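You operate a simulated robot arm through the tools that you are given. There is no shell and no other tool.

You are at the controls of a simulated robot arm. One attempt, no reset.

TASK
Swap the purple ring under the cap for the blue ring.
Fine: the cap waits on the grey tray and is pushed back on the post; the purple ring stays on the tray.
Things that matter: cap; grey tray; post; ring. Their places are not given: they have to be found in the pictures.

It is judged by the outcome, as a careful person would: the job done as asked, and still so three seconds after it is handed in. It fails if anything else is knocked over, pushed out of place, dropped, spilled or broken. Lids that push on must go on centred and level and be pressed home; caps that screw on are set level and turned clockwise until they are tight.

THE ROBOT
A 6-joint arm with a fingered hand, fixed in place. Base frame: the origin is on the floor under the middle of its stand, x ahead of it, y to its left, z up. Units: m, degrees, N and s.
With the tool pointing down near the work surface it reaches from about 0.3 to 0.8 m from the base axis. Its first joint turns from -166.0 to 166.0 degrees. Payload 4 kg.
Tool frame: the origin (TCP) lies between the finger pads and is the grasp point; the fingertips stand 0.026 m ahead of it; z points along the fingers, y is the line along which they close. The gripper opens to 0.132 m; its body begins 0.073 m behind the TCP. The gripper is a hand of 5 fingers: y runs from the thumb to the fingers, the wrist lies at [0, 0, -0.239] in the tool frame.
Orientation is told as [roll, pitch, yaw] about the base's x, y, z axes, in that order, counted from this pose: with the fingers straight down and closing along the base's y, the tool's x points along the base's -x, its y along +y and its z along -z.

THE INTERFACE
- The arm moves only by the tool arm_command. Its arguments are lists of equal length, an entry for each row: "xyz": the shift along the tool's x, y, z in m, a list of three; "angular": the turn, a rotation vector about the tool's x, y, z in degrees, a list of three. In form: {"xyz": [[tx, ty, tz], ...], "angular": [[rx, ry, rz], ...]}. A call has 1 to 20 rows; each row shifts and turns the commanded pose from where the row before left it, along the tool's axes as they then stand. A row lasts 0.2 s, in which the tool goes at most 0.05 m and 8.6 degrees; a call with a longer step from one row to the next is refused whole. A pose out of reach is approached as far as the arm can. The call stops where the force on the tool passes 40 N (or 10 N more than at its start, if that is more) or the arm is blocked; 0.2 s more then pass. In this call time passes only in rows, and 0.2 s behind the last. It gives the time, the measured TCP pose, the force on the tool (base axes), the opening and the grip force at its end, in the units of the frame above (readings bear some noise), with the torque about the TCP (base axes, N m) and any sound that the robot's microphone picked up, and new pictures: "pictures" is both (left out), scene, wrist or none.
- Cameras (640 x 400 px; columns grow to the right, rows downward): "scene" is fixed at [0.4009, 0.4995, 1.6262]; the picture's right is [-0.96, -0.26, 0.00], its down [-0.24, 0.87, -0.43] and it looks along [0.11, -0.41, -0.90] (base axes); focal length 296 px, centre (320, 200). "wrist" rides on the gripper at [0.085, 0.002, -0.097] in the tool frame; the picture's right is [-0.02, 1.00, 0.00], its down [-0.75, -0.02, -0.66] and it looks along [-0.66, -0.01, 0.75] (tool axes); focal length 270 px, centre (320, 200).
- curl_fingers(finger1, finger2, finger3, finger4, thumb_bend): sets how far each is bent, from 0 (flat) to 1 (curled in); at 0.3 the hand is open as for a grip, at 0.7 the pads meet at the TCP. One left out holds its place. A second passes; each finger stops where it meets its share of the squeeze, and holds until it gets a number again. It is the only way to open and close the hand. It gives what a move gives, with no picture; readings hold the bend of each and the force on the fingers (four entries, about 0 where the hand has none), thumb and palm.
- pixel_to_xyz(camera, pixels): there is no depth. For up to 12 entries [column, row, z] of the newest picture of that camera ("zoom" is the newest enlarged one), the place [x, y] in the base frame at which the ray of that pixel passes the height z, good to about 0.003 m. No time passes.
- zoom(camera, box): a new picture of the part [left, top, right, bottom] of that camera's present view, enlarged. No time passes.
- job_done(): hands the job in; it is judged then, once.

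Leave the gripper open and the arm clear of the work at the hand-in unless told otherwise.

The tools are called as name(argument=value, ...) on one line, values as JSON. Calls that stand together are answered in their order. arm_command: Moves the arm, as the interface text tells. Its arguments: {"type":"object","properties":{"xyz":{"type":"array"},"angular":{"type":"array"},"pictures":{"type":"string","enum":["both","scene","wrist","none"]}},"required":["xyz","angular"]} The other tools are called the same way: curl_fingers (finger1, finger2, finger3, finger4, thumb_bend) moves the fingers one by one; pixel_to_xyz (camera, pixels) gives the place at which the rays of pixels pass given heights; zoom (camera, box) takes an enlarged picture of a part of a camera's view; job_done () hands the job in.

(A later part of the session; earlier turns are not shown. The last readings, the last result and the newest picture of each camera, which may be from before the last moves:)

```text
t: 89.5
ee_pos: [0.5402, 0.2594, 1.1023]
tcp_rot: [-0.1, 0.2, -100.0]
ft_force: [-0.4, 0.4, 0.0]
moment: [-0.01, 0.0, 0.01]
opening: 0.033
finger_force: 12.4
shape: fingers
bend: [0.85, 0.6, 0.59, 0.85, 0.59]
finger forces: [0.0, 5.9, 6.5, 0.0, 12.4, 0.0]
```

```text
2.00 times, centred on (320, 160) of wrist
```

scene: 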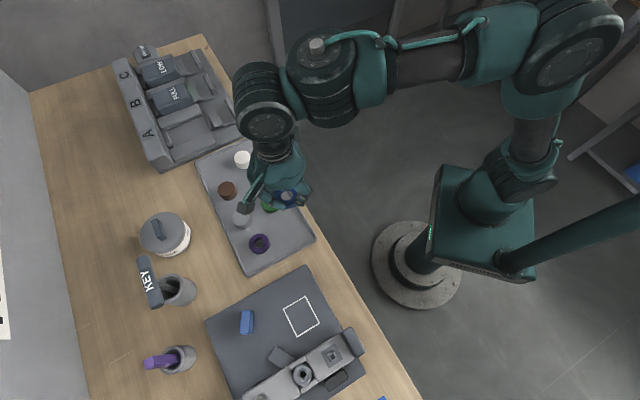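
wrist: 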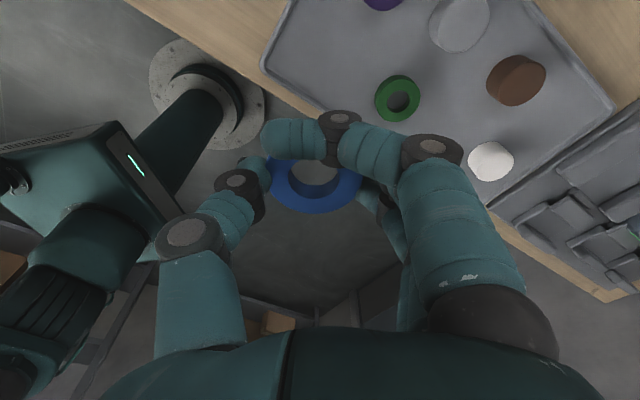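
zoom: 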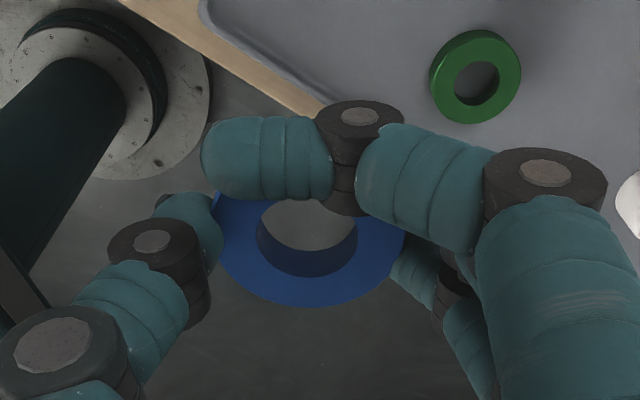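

The blue ring is held level. I'll rotate back to yaw 45° at this height before heading to the post.

arm_command(xyz=[[0, 0, -0.01], [0, 0, -0.01], [0, 0, -0.01], [0, 0, -0.01], [0, 0, -0.01], [0, 0, -0.01], [0, 0, -0.01], [0, 0, -0.01], [0, 0, 0], [0, 0, 0], [0, 0, 0], [0, 0, 0], [0, 0, 0], [0, 0, 0], [0, 0, 0], [0, 0, 0], [0, 0, 0], [0, 0, 0], [0, 0, 0]], angular=[[0, 0, -8.05], [0, 0, -8.05], [0, 0, -8.05], [0, 0, -8.05], [0, 0, -8.05], [0, 0, -8.05], [0, 0, -8.05], [0, 0, -8.05], [0, 0, -8.05], [0, 0, -8.05], [0, 0, -8.05], [0, 0, -8.05], [0, 0, -8.05], [0, 0, -8.05], [0, 0, -8.05], [0, 0, -8.05], [0, 0, -8.05], [0, 0, -8.15], [0, 0, 0]], pictures="both")

```text
t: 93.5
ee_pos: [0.5398, 0.2599, 1.1819]
tcp_rot: [0.2, -0.1, 45.1]
ft_force: [0.7, -0.2, -0.7]
moment: [-0.01, -0.02, 0.02]
opening: 0.0331
finger_force: 12.1
shape: fingers
bend: [0.85, 0.6, 0.59, 0.85, 0.59]
finger forces: [0.0, 5.9, 6.4, 0.0, 12.3, 0.0]
```

scene: 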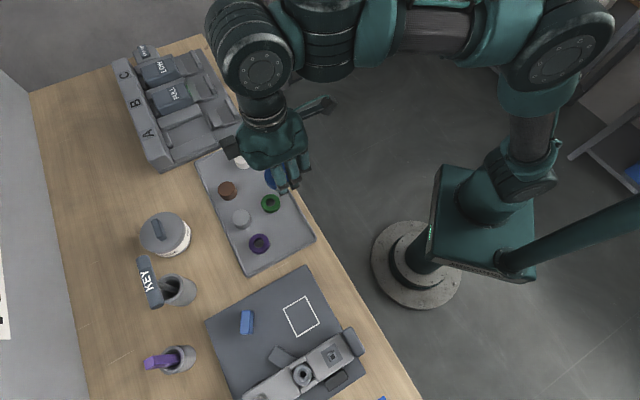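
wrist: 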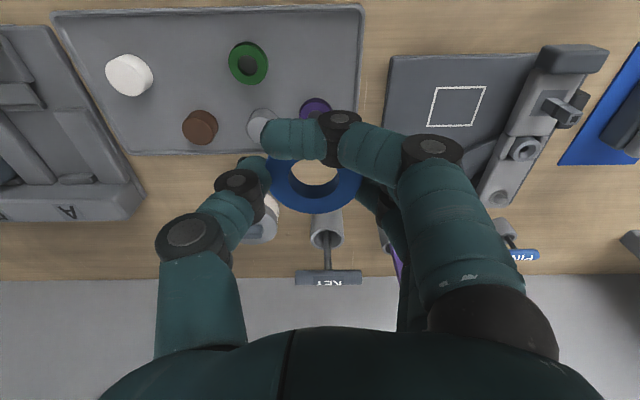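

Yaw is back at 45° at z≈1.18. I'll move toward the post at this height, watching for reach warnings.

arm_command(xyz=[[-0.0077, 0.0385, 0], [-0.0077, 0.0385, 0], [-0.0077, 0.0385, 0], [-0.0077, 0.0385, 0], [0, 0, 0]], angular=[[0, 0, 0], [0, 0, 0], [0, 0, 0], [0, 0, 0], [0, 0, 0]], pictures="scene")

```text
t: 94.7
ee_pos: [0.4511, 0.3924, 1.1824]
tcp_rot: [0.2, 0.0, 45.0]
ft_force: [-0.8, -0.1, -0.8]
moment: [-0.01, 0.01, 0.01]
opening: 0.0329
finger_force: 12.6
shape: fingers
bend: [0.85, 0.6, 0.59, 0.85, 0.59]
finger forces: [0.0, 6.0, 6.5, 0.1, 12.4, 0.0]
```

scene: 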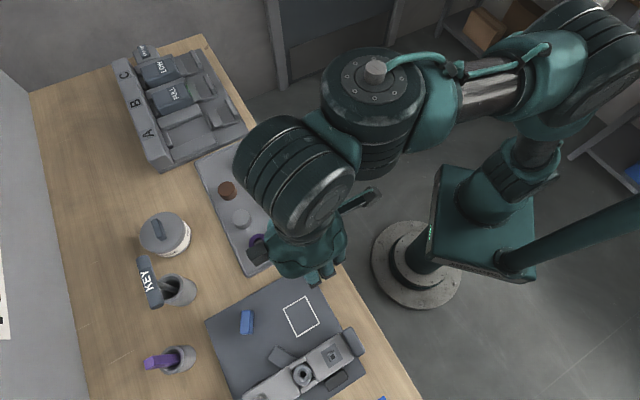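

arm_command(xyz=[[-0.0077, 0.0385, 0], [-0.0077, 0.0385, 0], [-0.0077, 0.0385, 0], [-0.0077, 0.0385, 0], [0, 0, 0]], angular=[[0, 0, 0], [0, 0, 0], [0, 0, 0], [0, 0, 0], [0, 0, 0]], pictures="both")

zoom(camera="wrist", box=[180, 0, 460, 220])

```text
t: 95.9
ee_pos: [0.3639, 0.5238, 1.1815]
tcp_rot: [0.2, 0.0, 45.0]
ft_force: [0.1, 0.2, -0.5]
moment: [0.02, -0.04, 0.01]
opening: 0.0328
finger_force: 12.1
shape: fingers
bend: [0.85, 0.6, 0.59, 0.85, 0.59]
finger forces: [0.0, 6.0, 6.5, 0.0, 12.3, 0.0]
```

scene: 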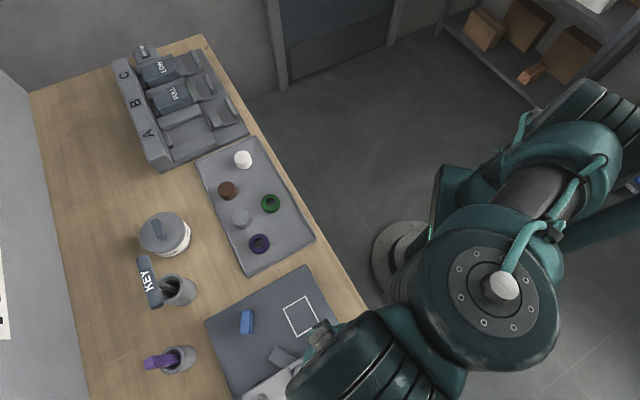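
wrist: 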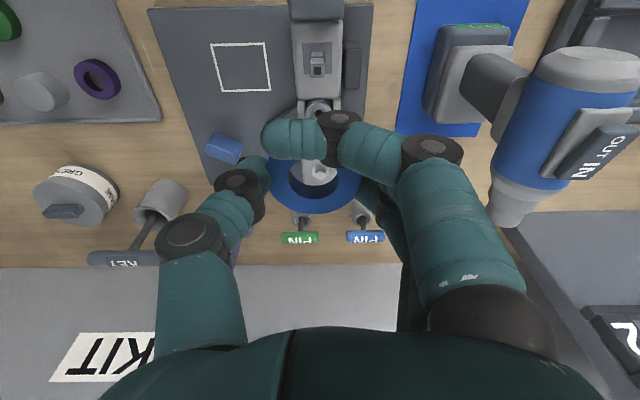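

```text
1.82 times, centred on (320, 110) of wrist
```

zoom: 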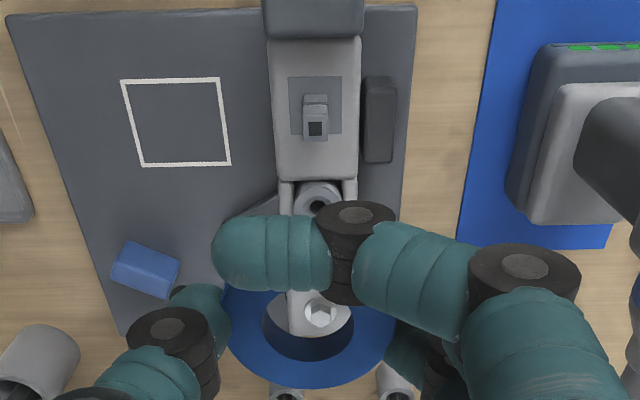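

The arm is in its good configuration above the post with no reach warnings. I'll open the outer fingers out of the camera's view, as on the purple pick-up, and lower to about 1.05 to compare the ring hole with the post.

curl_fingers(finger1=0.3, finger4=0.3)

arm_command(xyz=[[0, 0, 0.04], [0, 0, 0.04], [0, 0, 0.04], [0, 0, 0.015], [0, 0, 0]], angular=[[0, 0, 0], [0, 0, 0], [0, 0, 0], [0, 0, 0], [0, 0, 0]], pictures="both")

zoom(camera="wrist", box=[200, 60, 440, 240])

```text
t: 96.9
ee_pos: [0.3647, 0.5234, 1.1815]
tcp_rot: [0.2, -0.1, 45.1]
ft_force: [-0.8, -0.7, -0.3]
moment: [-0.01, -0.02, -0.02]
opening: 0.0992
finger_force: 12.4
shape: fingers
bend: [0.3, 0.6, 0.59, 0.3, 0.59]
finger forces: [0.1, 6.0, 6.7, 0.1, 12.5, 0.0]
```

```text
t: 98.1
ee_pos: [0.3631, 0.523, 1.0503]
tcp_rot: [0.1, -0.1, 45.0]
ft_force: [0.2, 0.0, -0.8]
moment: [0.01, 0.03, 0.02]
opening: 0.099
finger_force: 12.7
shape: fingers
bend: [0.3, 0.6, 0.59, 0.3, 0.59]
finger forces: [0.0, 6.1, 6.6, 0.0, 12.3, 0.1]
```

scene: 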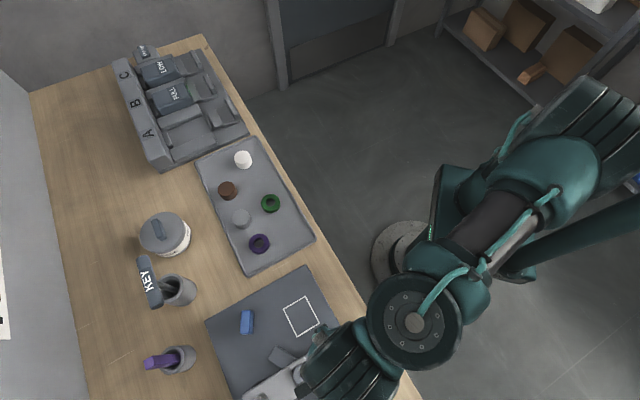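
wrist: 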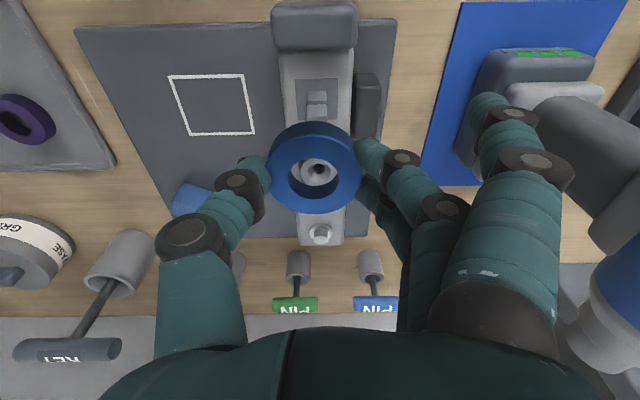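

```text
2.22 times, centred on (320, 150) of wrist
```

zoom: 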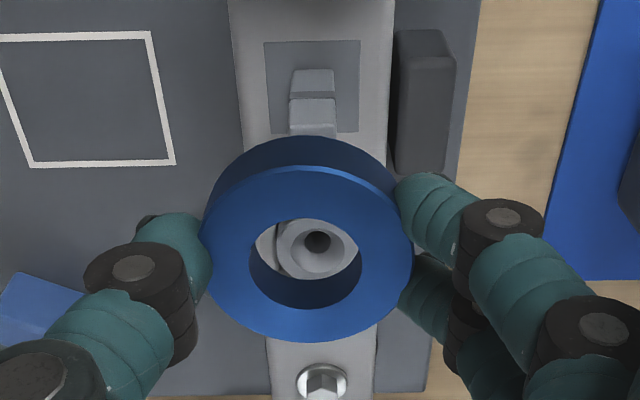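

In this view the ring centre is at tool (0, −2) mm and the post pad centre at about (−1.5, −1) mm, which is within the hole's play. I'll lower to just above the post top and refine the alignment through the hole.

arm_command(xyz=[[-0.001, 0.0005, 0.015], [0, 0, 0.012], [0, 0, 0.005], [0, 0, 0]], angular=[[0, 0, 0], [0, 0, 0], [0, 0, 0], [0, 0, 0]], pictures="wrist")

zoom(camera="wrist", box=[240, 100, 400, 230])

```text
t: 99.1
ee_pos: [0.3665, 0.5239, 1.0155]
tcp_rot: [0.1, 0.1, 45.1]
ft_force: [-0.1, 0.6, -0.9]
moment: [0.02, -0.01, 0.03]
opening: 0.099
finger_force: 12.2
shape: fingers
bend: [0.3, 0.6, 0.59, 0.3, 0.59]
finger forces: [0.0, 6.0, 6.7, 0.0, 12.3, 0.0]
```

wrist: 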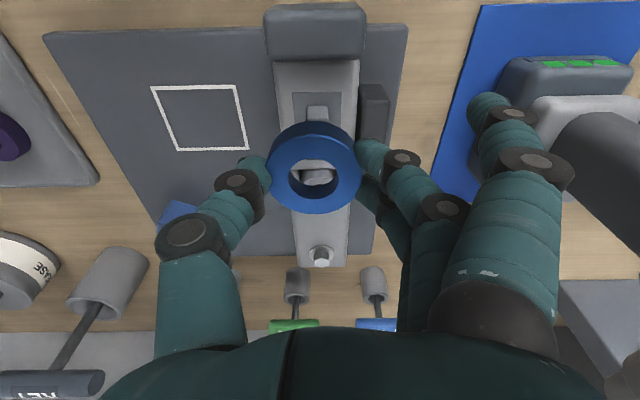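

```text
3.08 times, centred on (320, 165) of wrist
```

zoom: 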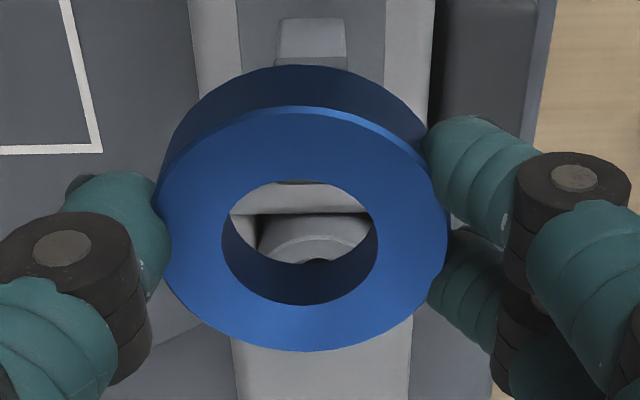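

Post base centre is at about y=−0.6 mm and x≈−1.5 mm, against the ring at (0.3, −2.0) mm. I'll shift by (−1.6, +1.4) mm, then lower slowly past the post top with force checks.

arm_command(xyz=[[-0.0016, 0.0014, 0], [0, 0, 0.003], [0, 0, 0.003], [0, 0, 0.003], [0, 0, 0.003]], angular=[[0, 0, 0], [0, 0, 0], [0, 0, 0], [0, 0, 0], [0, 0, 0]], pictures="wrist")

zoom(camera="wrist", box=[240, 100, 400, 230])

```text
t: 100.3
ee_pos: [0.3667, 0.527, 1.0041]
tcp_rot: [0.1, 0.0, 45.0]
ft_force: [0.2, 0.0, -0.8]
moment: [-0.01, 0.03, -0.01]
opening: 0.0992
finger_force: 12.7
shape: fingers
bend: [0.3, 0.6, 0.59, 0.3, 0.59]
finger forces: [0.0, 6.0, 6.7, 0.0, 12.2, 0.0]
```

wrist: 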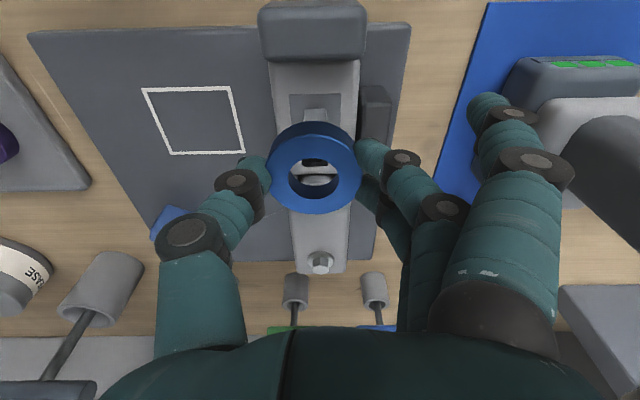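

```text
3.08 times, centred on (320, 165) of wrist
```

zoom: 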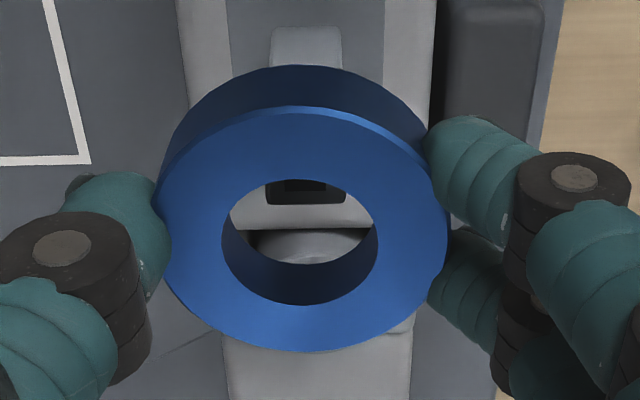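

The y-alignment looks good: the post top shows in the hole at column 306 against the hole centre at 300. The averaged position readings suggest I overshot x by about 2 mm. I'll shift back +2 mm in tool x and step down gently.

arm_command(xyz=[[0.0018, 0, 0], [0, 0, 0.002], [0, 0, 0]], angular=[[0, 0, 0], [0, 0, 0], [0, 0, 0]], pictures="wrist")

zoom(camera="wrist", box=[240, 100, 400, 230])

```text
t: 101.1
ee_pos: [0.366, 0.5238, 1.0033]
tcp_rot: [0.1, 0.0, 45.0]
ft_force: [0.1, 0.8, -0.7]
moment: [0.0, 0.01, -0.01]
opening: 0.0991
finger_force: 12.1
shape: fingers
bend: [0.3, 0.6, 0.59, 0.3, 0.59]
finger forces: [0.0, 6.0, 6.7, 0.0, 12.3, 0.0]
```

wrist: 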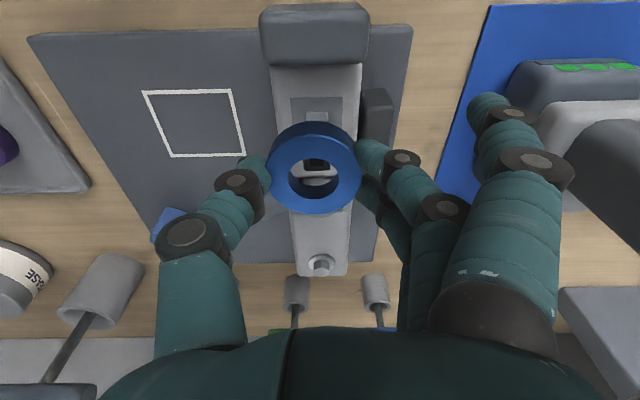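

```text
3.08 times, centred on (320, 165) of wrist
```

zoom: 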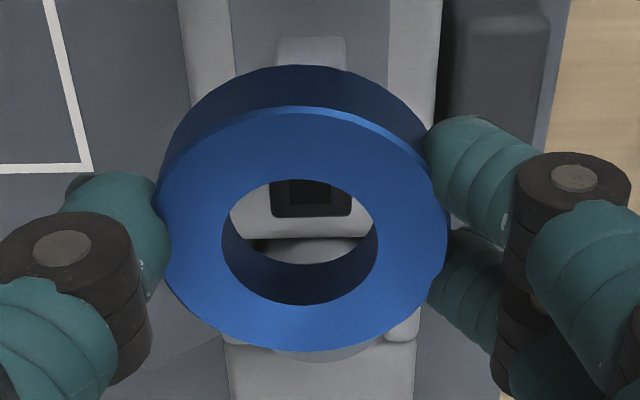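

The post top now shows in the hole at columns 270–352 (centre 311), slightly right of the hole centre at 300. That means the ring needs about +1.3 mm in tool y. I'll shift and step down 1 mm at a time.

arm_command(xyz=[[0.0005, 0.0013, 0], [0, 0, 0.001], [0, 0, 0.001], [0, 0, 0.001], [0, 0, 0.001]], angular=[[0, 0, 0], [0, 0, 0], [0, 0, 0], [0, 0, 0], [0, 0, 0]], pictures="wrist")

zoom(camera="wrist", box=[240, 100, 400, 230])

```text
t: 102.3
ee_pos: [0.3642, 0.5259, 0.9972]
tcp_rot: [0.1, -0.1, 45.1]
ft_force: [0.1, 0.0, -0.2]
moment: [0.04, -0.04, -0.03]
opening: 0.0992
finger_force: 12.7
shape: fingers
bend: [0.3, 0.6, 0.59, 0.3, 0.59]
finger forces: [0.0, 6.0, 6.6, 0.0, 12.3, 0.0]
```

wrist: 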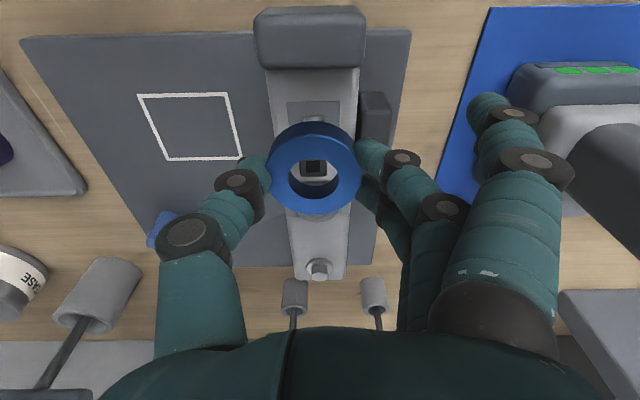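

```text
3.08 times, centred on (320, 165) of wrist
```

zoom: 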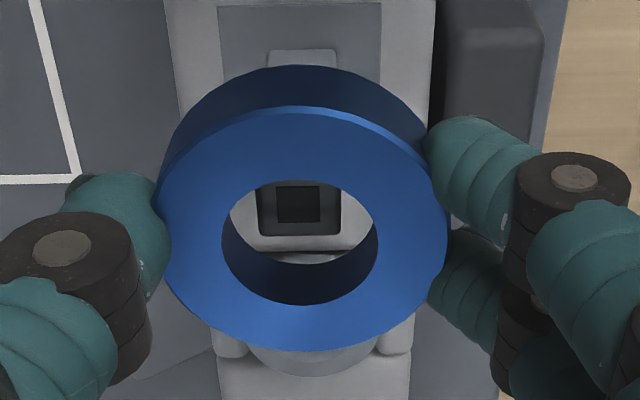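

The post top is now centred in the hole (columns 257–341 against hole centre 300) and there is no contact force. I'll continue down in small steps.

arm_command(xyz=[[0, 0, 0.002], [0, 0, 0.002], [0, 0, 0.002], [0, 0, 0.002]], angular=[[0, 0, 0], [0, 0, 0], [0, 0, 0], [0, 0, 0]], pictures="wrist")

zoom(camera="wrist", box=[240, 100, 400, 230])

```text
t: 103.3
ee_pos: [0.3645, 0.5252, 0.9888]
tcp_rot: [0.0, -0.1, 45.1]
ft_force: [0.2, -0.5, -0.2]
moment: [-0.03, 0.0, 0.0]
opening: 0.099
finger_force: 12.5
shape: fingers
bend: [0.3, 0.6, 0.59, 0.3, 0.59]
finger forces: [0.0, 6.0, 6.6, 0.1, 12.2, 0.0]
```

wrist: 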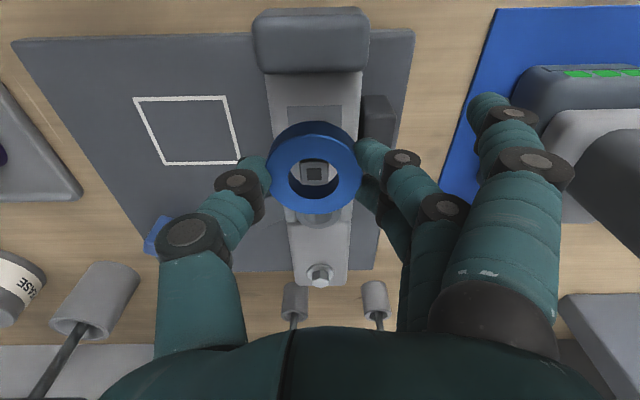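

```text
3.08 times, centred on (320, 165) of wrist
```

zoom: 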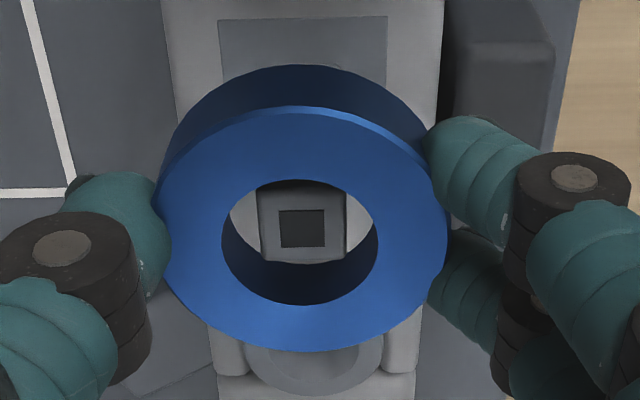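

The post top is now well inside the hole and centred in y, with its centre slightly toward the camera side. I'll shift +1.5 mm in tool x and continue lowering.

arm_command(xyz=[[0.0015, 0, 0.001], [0, 0, 0.002], [0, 0, 0.002], [0, 0, 0.003]], angular=[[0, 0, 0], [0, 0, 0], [0, 0, 0], [0, 0, 0]], pictures="wrist")

zoom(camera="wrist", box=[240, 100, 400, 230])

```text
t: 104.3
ee_pos: [0.3608, 0.524, 0.9813]
tcp_rot: [0.2, 0.0, 45.0]
ft_force: [0.4, -1.1, -1.1]
moment: [-0.04, 0.0, 0.04]
opening: 0.0991
finger_force: 12.9
shape: fingers
bend: [0.3, 0.6, 0.59, 0.3, 0.59]
finger forces: [0.1, 6.0, 6.7, 0.1, 12.3, 0.0]
```

wrist: 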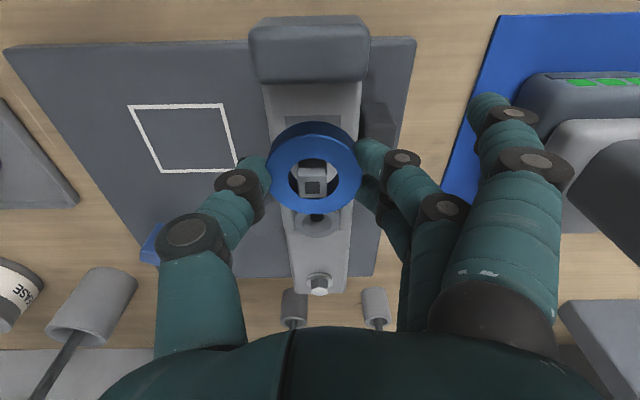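

```text
3.08 times, centred on (320, 165) of wrist
```

zoom: 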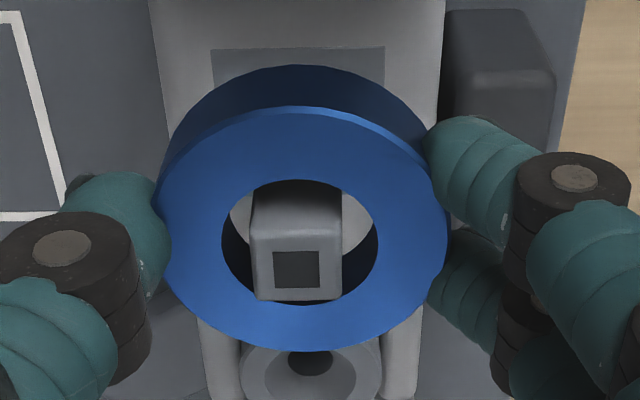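

The post passes cleanly up through the ring hole with gaps on both sides. I'll nudge half a millimetre toward centre and keep lowering.

arm_command(xyz=[[-0.0006, -0.0006, 0.002], [0, 0, 0.003], [0, 0, 0.003], [0, 0, 0.003]], angular=[[0, 0, 0], [0, 0, 0], [0, 0, 0], [0, 0, 0]], pictures="wrist")

zoom(camera="wrist", box=[240, 100, 400, 230])

```text
t: 105.3
ee_pos: [0.364, 0.5241, 0.9713]
tcp_rot: [0.1, -0.1, 45.0]
ft_force: [-0.3, 0.0, -1.4]
moment: [-0.01, -0.01, 0.01]
opening: 0.0991
finger_force: 12.9
shape: fingers
bend: [0.3, 0.6, 0.59, 0.3, 0.59]
finger forces: [0.0, 6.0, 6.6, 0.0, 12.3, 0.0]
```

wrist: 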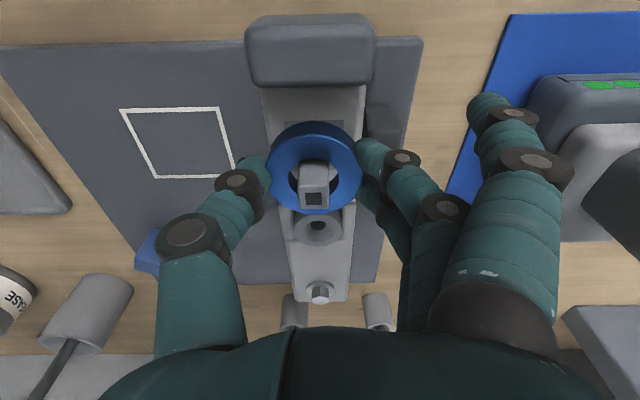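

```text
3.08 times, centred on (320, 165) of wrist
```

zoom: 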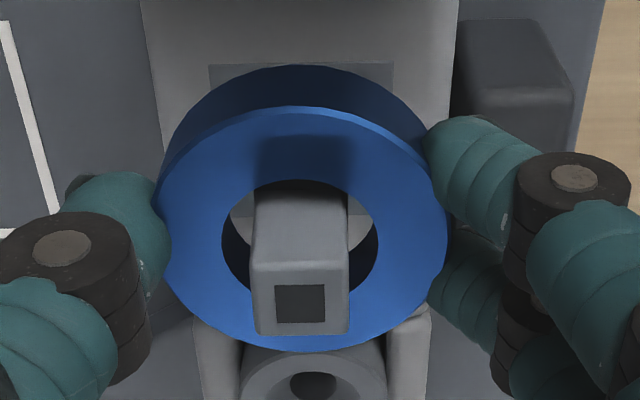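

The ring is sliding down centred on the post with no side force. I'll continue to near the base.

arm_command(xyz=[[0, 0, 0.003], [0, 0, 0.003], [0, 0, 0.003], [0, 0, 0.002]], angular=[[0, 0, 0], [0, 0, 0], [0, 0, 0], [0, 0, 0]], pictures="none")

arm_command(xyz=[[0, 0, 0.002], [0, 0, 0.001]], angular=[[0, 0, 0], [0, 0, 0]], pictures="wrist")

zoom(camera="wrist", box=[240, 100, 400, 230])

```text
t: 106.3
ee_pos: [0.3645, 0.524, 0.9605]
tcp_rot: [0.1, -0.1, 45.0]
ft_force: [-0.6, -0.4, -0.4]
moment: [0.0, 0.0, 0.01]
opening: 0.0991
finger_force: 12.2
shape: fingers
bend: [0.3, 0.6, 0.59, 0.3, 0.59]
finger forces: [0.0, 6.0, 6.6, 0.0, 12.3, 0.0]
```

```text
t: 106.9
ee_pos: [0.3644, 0.5238, 0.9559]
tcp_rot: [0.0, 0.0, 45.0]
ft_force: [-0.4, -0.1, -1.0]
moment: [0.02, 0.03, -0.04]
opening: 0.0991
finger_force: 12.7
shape: fingers
bend: [0.3, 0.6, 0.59, 0.3, 0.59]
finger forces: [0.1, 6.0, 6.6, 0.0, 12.3, 0.0]
```

wrist: 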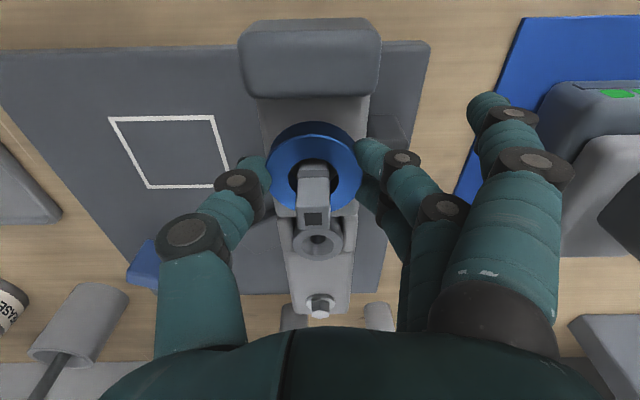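

```text
3.08 times, centred on (320, 165) of wrist
```

zoom: 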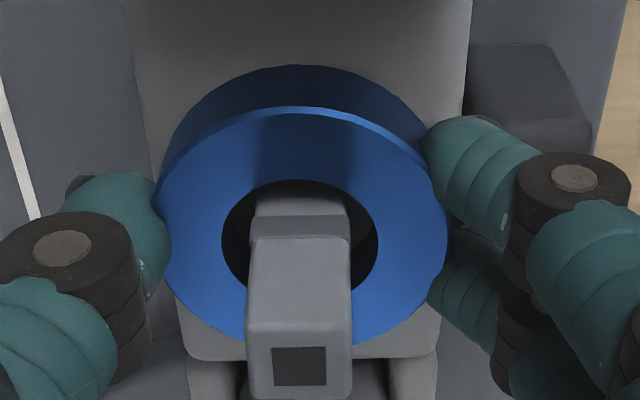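

Almost seated. I'll take 1 mm steps until the ring touches the block.

arm_command(xyz=[[0, 0, 0.001], [0, 0, 0.001]], angular=[[0, 0, 0], [0, 0, 0]], pictures="none")

arm_command(xyz=[[0, 0, 0.001]], angular=[[0, 0, 0]], pictures="none")

```text
t: 107.5
ee_pos: [0.3641, 0.5234, 0.9555]
tcp_rot: [0.2, 0.0, 45.0]
ft_force: [-0.7, 0.0, -0.7]
moment: [-0.02, 0.02, -0.02]
opening: 0.0989
finger_force: 12.2
shape: fingers
bend: [0.3, 0.6, 0.59, 0.3, 0.59]
finger forces: [0.1, 6.0, 6.6, 0.0, 12.3, 0.0]
```

```text
t: 107.9
ee_pos: [0.3633, 0.5249, 0.9537]
tcp_rot: [0.1, 0.1, 44.9]
ft_force: [-0.6, 0.8, -1.0]
moment: [0.0, 0.01, 0.03]
opening: 0.0989
finger_force: 12.2
shape: fingers
bend: [0.3, 0.6, 0.59, 0.3, 0.59]
finger forces: [0.1, 5.9, 6.6, 0.0, 12.3, 0.1]
```

arm_command(xyz=[[0, 0, 0.001]], angular=[[0, 0, 0]], pictures="none")

arm_command(xyz=[[0, 0, 0.001]], angular=[[0, 0, 0]], pictures="wrist")

```text
t: 108.3
ee_pos: [0.3628, 0.5245, 0.9521]
tcp_rot: [0.1, -0.1, 45.0]
ft_force: [0.8, -0.7, -1.1]
moment: [-0.02, 0.0, -0.01]
opening: 0.0992
finger_force: 12.4
shape: fingers
bend: [0.3, 0.6, 0.59, 0.3, 0.59]
finger forces: [0.0, 6.0, 6.6, 0.1, 12.3, 0.0]
```

```text
t: 108.7
ee_pos: [0.3627, 0.5239, 0.9517]
tcp_rot: [0.1, -0.1, 45.1]
ft_force: [0.1, 0.4, 1.2]
moment: [-0.03, -0.01, 0.0]
opening: 0.0992
finger_force: 12.8
shape: fingers
bend: [0.3, 0.6, 0.59, 0.3, 0.59]
finger forces: [0.0, 6.3, 6.8, 0.0, 12.0, 0.1]
```

wrist: 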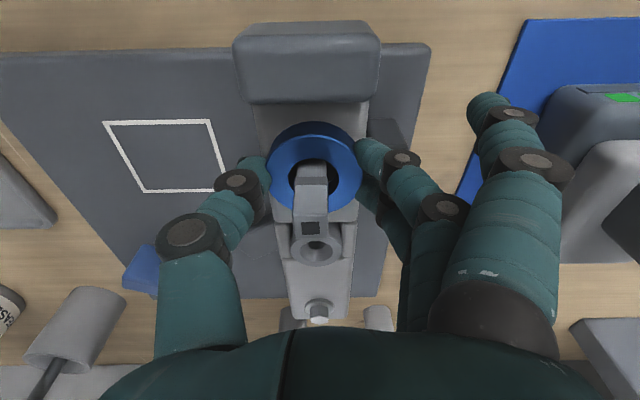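

A 2 N rise marks first contact of the ring on the block. I'll check the seating up close before releasing.

zoom(camera="wrist", box=[220, 80, 420, 240])

```text
2.50 times, centred on (320, 160) of wrist
```

zoom: 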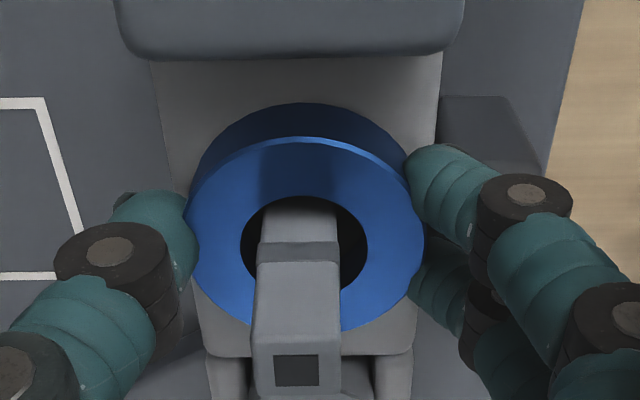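

The ring is seated around the post within about 1 mm of centred. I'll relax the grip, then open both sides.

curl_fingers(finger2=0.6, finger3=0.59, thumb_bend=0.575)

curl_fingers(finger2=0.56, finger3=0.55, thumb_bend=0.53)

arm_command(xyz=[[0, 0, -0.002]], angular=[[0, 0, 0]], pictures="wrist")

zoom(camera="wrist", box=[220, 80, 420, 240])

```text
t: 109.7
ee_pos: [0.3638, 0.5238, 0.9514]
tcp_rot: [0.1, 0.0, 45.0]
ft_force: [-0.3, 0.9, 0.8]
moment: [-0.04, -0.06, -0.01]
opening: 0.0988
finger_force: 3.1
shape: fingers
bend: [0.3, 0.58, 0.58, 0.3, 0.56]
finger forces: [0.1, 1.6, 1.3, 0.1, 3.0, 0.0]
```

```text
t: 110.7
ee_pos: [0.3631, 0.5242, 0.9512]
tcp_rot: [0.1, -0.1, 45.1]
ft_force: [-0.3, 0.3, -0.3]
moment: [-0.01, 0.02, -0.01]
opening: 0.1015
finger_force: 0.1
shape: fingers
bend: [0.3, 0.56, 0.55, 0.3, 0.53]
finger forces: [0.0, 0.0, 0.0, 0.0, 0.0, 0.1]
```

```text
t: 111.1
ee_pos: [0.3632, 0.5242, 0.9538]
tcp_rot: [0.1, -0.1, 45.0]
ft_force: [0.4, -0.6, -0.6]
moment: [0.0, 0.01, 0.0]
opening: 0.1014
finger_force: 0.1
shape: fingers
bend: [0.3, 0.56, 0.55, 0.3, 0.53]
finger forces: [0.1, 0.0, 0.0, 0.0, 0.1, 0.0]
```

wrist: 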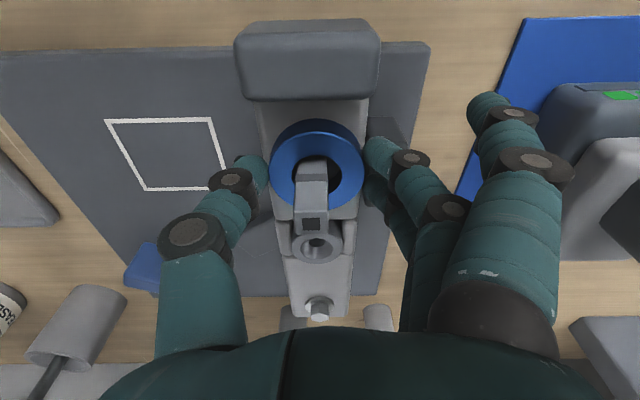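

```text
2.50 times, centred on (320, 160) of wrist
```

zoom: 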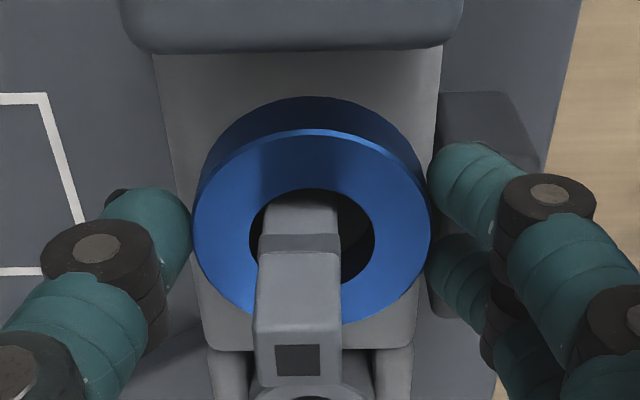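

Releasing nudged the ring about 2.8 mm toward the fingers: its hole centre is at 312 against the post at 299. I'll shift the hand slightly in −y so the fingers push it back to centre.

arm_command(xyz=[[0, -0.0013, 0.001], [0, -0.0015, 0], [0, 0, 0]], angular=[[0, 0, 0], [0, 0, 0], [0, 0, 0]], pictures="wrist")

zoom(camera="wrist", box=[220, 80, 420, 240])

```text
t: 111.9
ee_pos: [0.3649, 0.5224, 0.9522]
tcp_rot: [0.0, -0.2, 45.1]
ft_force: [-0.3, -0.3, 0.3]
moment: [-0.01, 0.03, -0.03]
opening: 0.1012
finger_force: 0.2
shape: fingers
bend: [0.3, 0.56, 0.55, 0.3, 0.53]
finger forces: [0.1, 0.3, 0.1, 0.0, 0.0, 0.0]
```

wrist: 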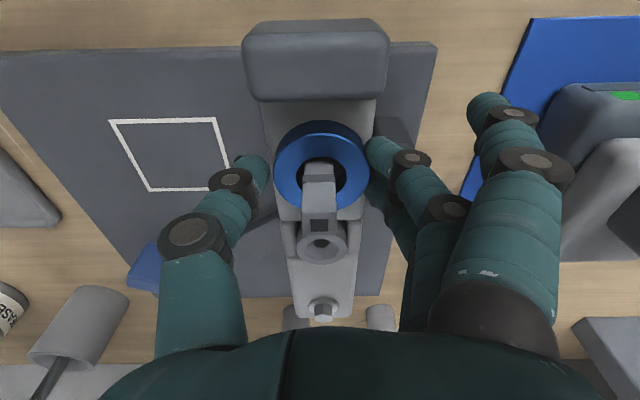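

```text
2.50 times, centred on (320, 160) of wrist
```

zoom: 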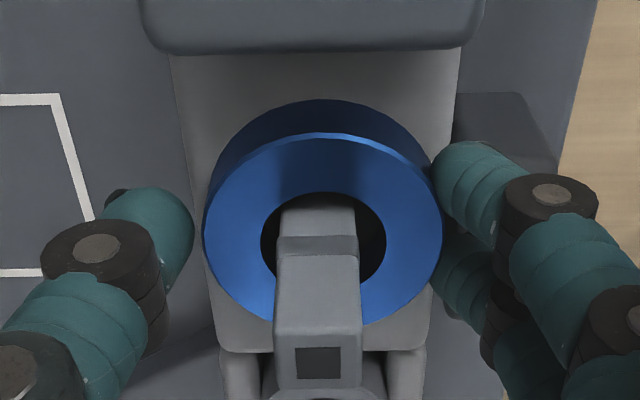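

The ring is now within about 1.4 mm. One more small nudge.

arm_command(xyz=[[0, -0.0013, 0], [0, 0, 0]], angular=[[0, 0, 0], [0, 0, 0]], pictures="wrist")

zoom(camera="wrist", box=[220, 80, 420, 240])

```text
t: 112.5
ee_pos: [0.3665, 0.5202, 0.9521]
tcp_rot: [0.0, -0.1, 45.0]
ft_force: [-0.1, 0.4, 0.3]
moment: [-0.01, -0.01, 0.01]
opening: 0.1013
finger_force: 0.9
shape: fingers
bend: [0.3, 0.56, 0.55, 0.3, 0.53]
finger forces: [0.0, 0.1, 0.1, 0.0, 0.0, 0.0]
```

wrist: 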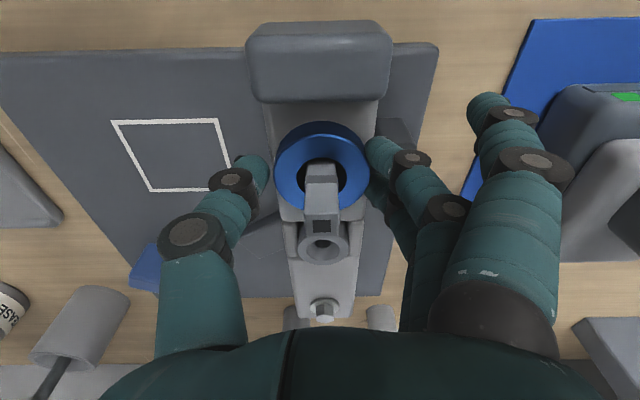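

```text
2.50 times, centred on (320, 160) of wrist
```

zoom: 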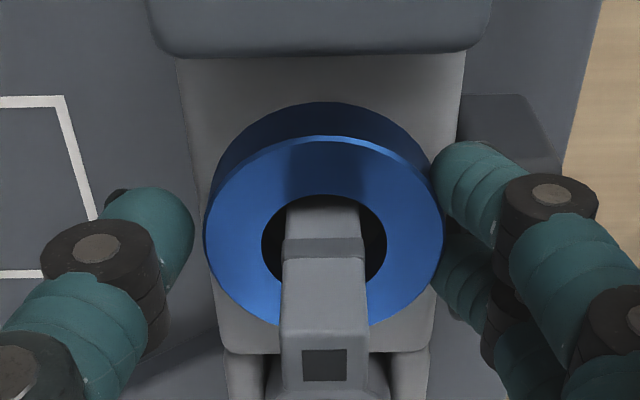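

The ring is centred on the post (hole 324, post 323). I'll open the fingers and rise straight up.

curl_fingers(finger2=0.5, finger3=0.5, thumb_bend=0.48)

arm_command(xyz=[[0, 0.002, -0.005], [0, 0, -0.01], [0, 0, -0.02], [0, 0, -0.03], [0, 0, -0.04], [0, 0, -0.04], [0, 0, 0]], angular=[[0, 0, 0], [0, 0, 0], [0, 0, 0], [0, 0, 0], [0, 0, 0], [0, 0, 0], [0, 0, 0]], pictures="both")

zoom(camera="wrist", box=[260, 20, 380, 120])

```text
t: 113.5
ee_pos: [0.3658, 0.5213, 0.9528]
tcp_rot: [0.1, -0.1, 45.1]
ft_force: [0.6, 0.1, 0.2]
moment: [-0.03, -0.02, -0.01]
opening: 0.1092
finger_force: 0.0
shape: fingers
bend: [0.3, 0.5, 0.5, 0.3, 0.48]
finger forces: [0.0, 0.0, 0.0, 0.0, 0.0, 0.0]
```

```text
t: 115.1
ee_pos: [0.3655, 0.5203, 1.0964]
tcp_rot: [0.2, 0.0, 45.0]
ft_force: [0.0, 0.2, -0.2]
moment: [-0.02, 0.01, 0.03]
opening: 0.1093
finger_force: 0.0
shape: fingers
bend: [0.3, 0.5, 0.5, 0.3, 0.48]
finger forces: [0.1, 0.0, 0.1, 0.1, 0.0, 0.0]
```

scene: 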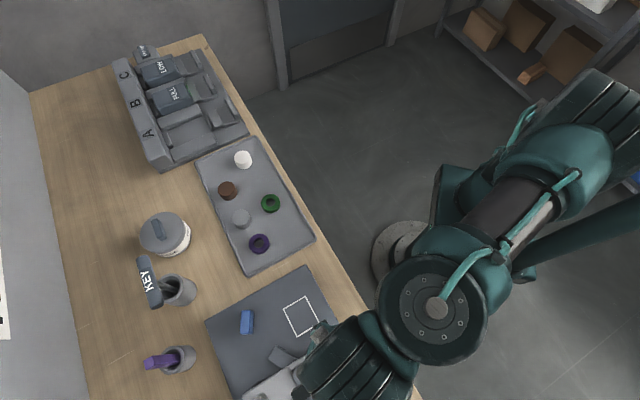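
wrist: 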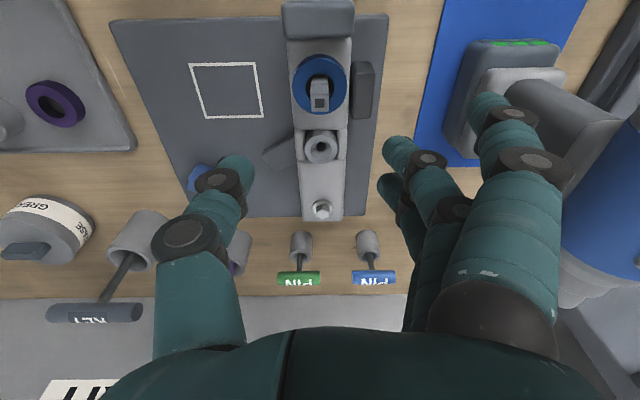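

```text
4.00 times, centred on (320, 70) of wrist
```

zoom: 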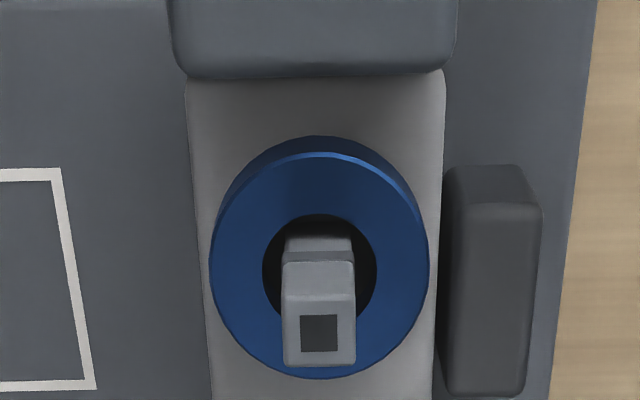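

The blue ring sits centred on the post just as the purple one did. Next I'll fetch the cap from the tray with the same yaw, moving there along the earlier outbound path.

arm_command(xyz=[[0.00276, -0.02416, 0], [0.00276, -0.04416, 0], [0.00276, -0.04416, 0], [0.00276, -0.04416, 0], [0.00276, -0.04416, 0], [0.00276, -0.04416, 0], [0.00276, -0.04416, 0], [0.00276, -0.04416, 0], [0.00276, -0.04416, 0], [0.00276, -0.04416, 0], [0.00276, -0.04416, 0], [0.00276, -0.04416, 0], [0.00276, -0.04416, 0], [0, -0.02, 0], [0, 0, 0], [0, 0, 0]], angular=[[0, 0, 0], [0, 0, 0], [0, 0, 0], [0, 0, 0], [0, 0, 0], [0, 0, 0], [0, 0, 0], [0, 0, 0], [0, 0, 0], [0, 0, 0], [0, 0, 0], [0, 0, 0], [0, 0, 0], [0, 0, 0], [0, 0, 0], [0, 0, 0]], pictures="both")

zoom(camera="wrist", box=[260, 20, 380, 120])

```text
t: 118.5
ee_pos: [0.7488, 0.0912, 1.0968]
tcp_rot: [0.1, -0.1, 45.0]
ft_force: [0.3, -0.6, 0.4]
moment: [0.01, 0.01, 0.01]
opening: 0.1095
finger_force: 0.1
shape: fingers
bend: [0.3, 0.5, 0.5, 0.3, 0.48]
finger forces: [0.0, 0.0, 0.0, 0.1, 0.0, 0.0]
```

scene: 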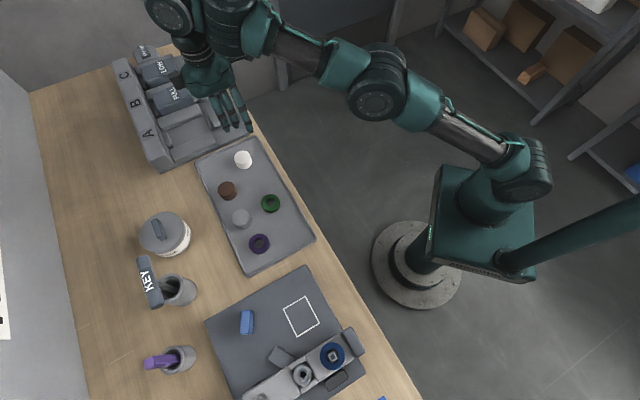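
wrist: 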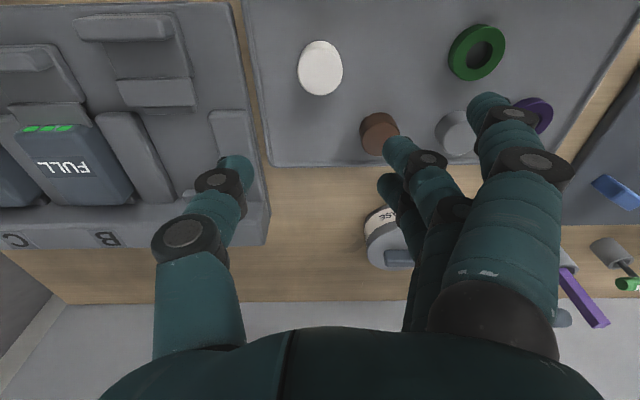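

```text
4.00 times, centred on (320, 70) of wrist
```

zoom: 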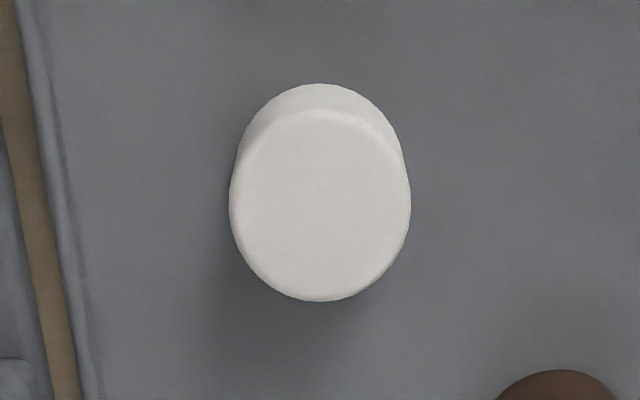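

The cap is at tool (−0.7, +1.9) mm below me. I'll shift so it sits as in the original grasp (slightly to the thumb side), lower to z≈0.95, and re-measure.

arm_command(xyz=[[-0.0012, 0.0029, 0.04], [0, 0, 0.045], [0, 0, 0.04], [0, 0, 0.02], [0, 0, 0]], angular=[[0, 0, 0], [0, 0, 0], [0, 0, 0], [0, 0, 0], [0, 0, 0]], pictures="wrist")

zoom(camera="wrist", box=[180, 40, 460, 240])

```text
t: 119.7
ee_pos: [0.7459, 0.0944, 0.9494]
tcp_rot: [0.0, -0.1, 45.0]
ft_force: [0.8, -0.4, 0.6]
moment: [0.0, -0.02, 0.0]
opening: 0.1096
finger_force: 0.1
shape: fingers
bend: [0.3, 0.5, 0.5, 0.3, 0.48]
finger forces: [0.1, 0.0, 0.1, 0.0, 0.0, 0.0]
```

wrist: 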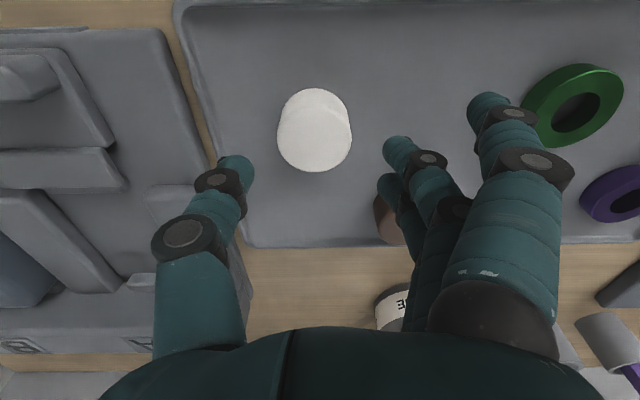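

```text
2.00 times, centred on (320, 140) of wrist
```

zoom: 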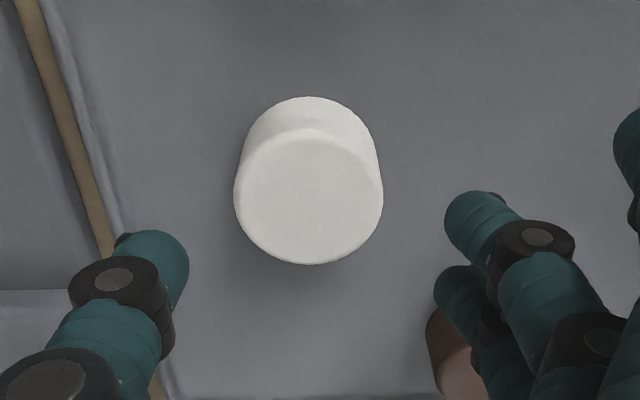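

The cap is at tool (0.4, −2.5) mm, so I'll trim y by −1.3 mm. Then I'll tuck the outer fingers to 0.7 and lower around the cap to TCP ≈0.904, just above where the tips touched the tray before.

curl_fingers(finger1=0.7, finger2=0.53, finger3=0.53, finger4=0.7, thumb_bend=0.49)

arm_command(xyz=[[0, -0.0013, 0.015], [0, 0, 0.015], [0, 0, 0.01], [0, 0, 0.006], [0, 0, 0]], angular=[[0, 0, 0], [0, 0, 0], [0, 0, 0], [0, 0, 0], [0, 0, 0]], pictures="wrist")

zoom(camera="wrist", box=[160, 60, 480, 260])

```text
t: 120.7
ee_pos: [0.7447, 0.0943, 0.95]
tcp_rot: [0.0, -0.1, 45.0]
ft_force: [-0.2, -0.2, 1.1]
moment: [0.03, -0.01, 0.0]
opening: 0.0488
finger_force: 0.0
shape: fingers
bend: [0.7, 0.53, 0.53, 0.7, 0.49]
finger forces: [0.1, 0.0, 0.1, 0.1, 0.0, 0.1]
```

```text
t: 121.9
ee_pos: [0.7465, 0.0933, 0.9043]
tcp_rot: [0.1, -0.1, 45.0]
ft_force: [-0.4, 0.1, -0.2]
moment: [0.01, -0.01, 0.01]
opening: 0.0487
finger_force: 0.0
shape: fingers
bend: [0.7, 0.53, 0.53, 0.7, 0.49]
finger forces: [0.0, 0.0, 0.0, 0.0, 0.0, 0.0]
```

wrist: 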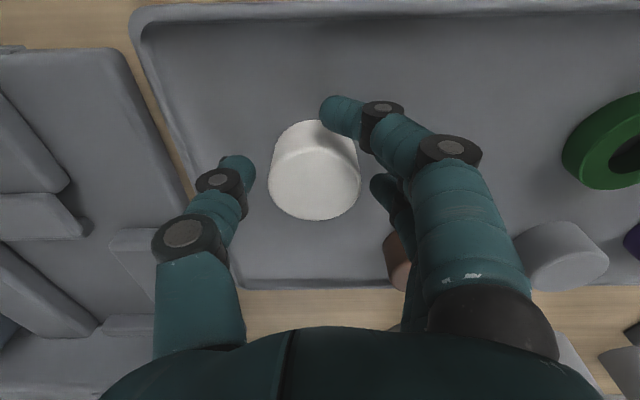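

```text
2.00 times, centred on (320, 160) of wrist
```

zoom: 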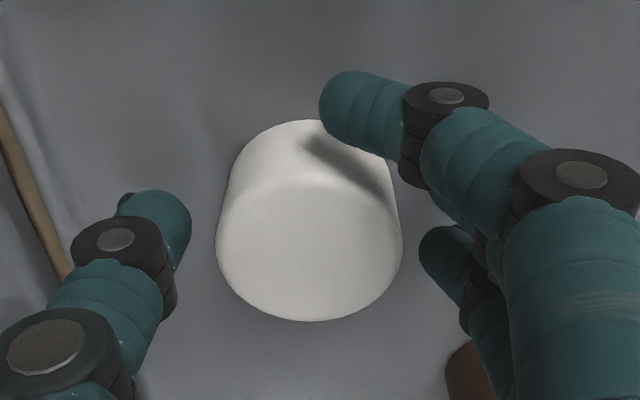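

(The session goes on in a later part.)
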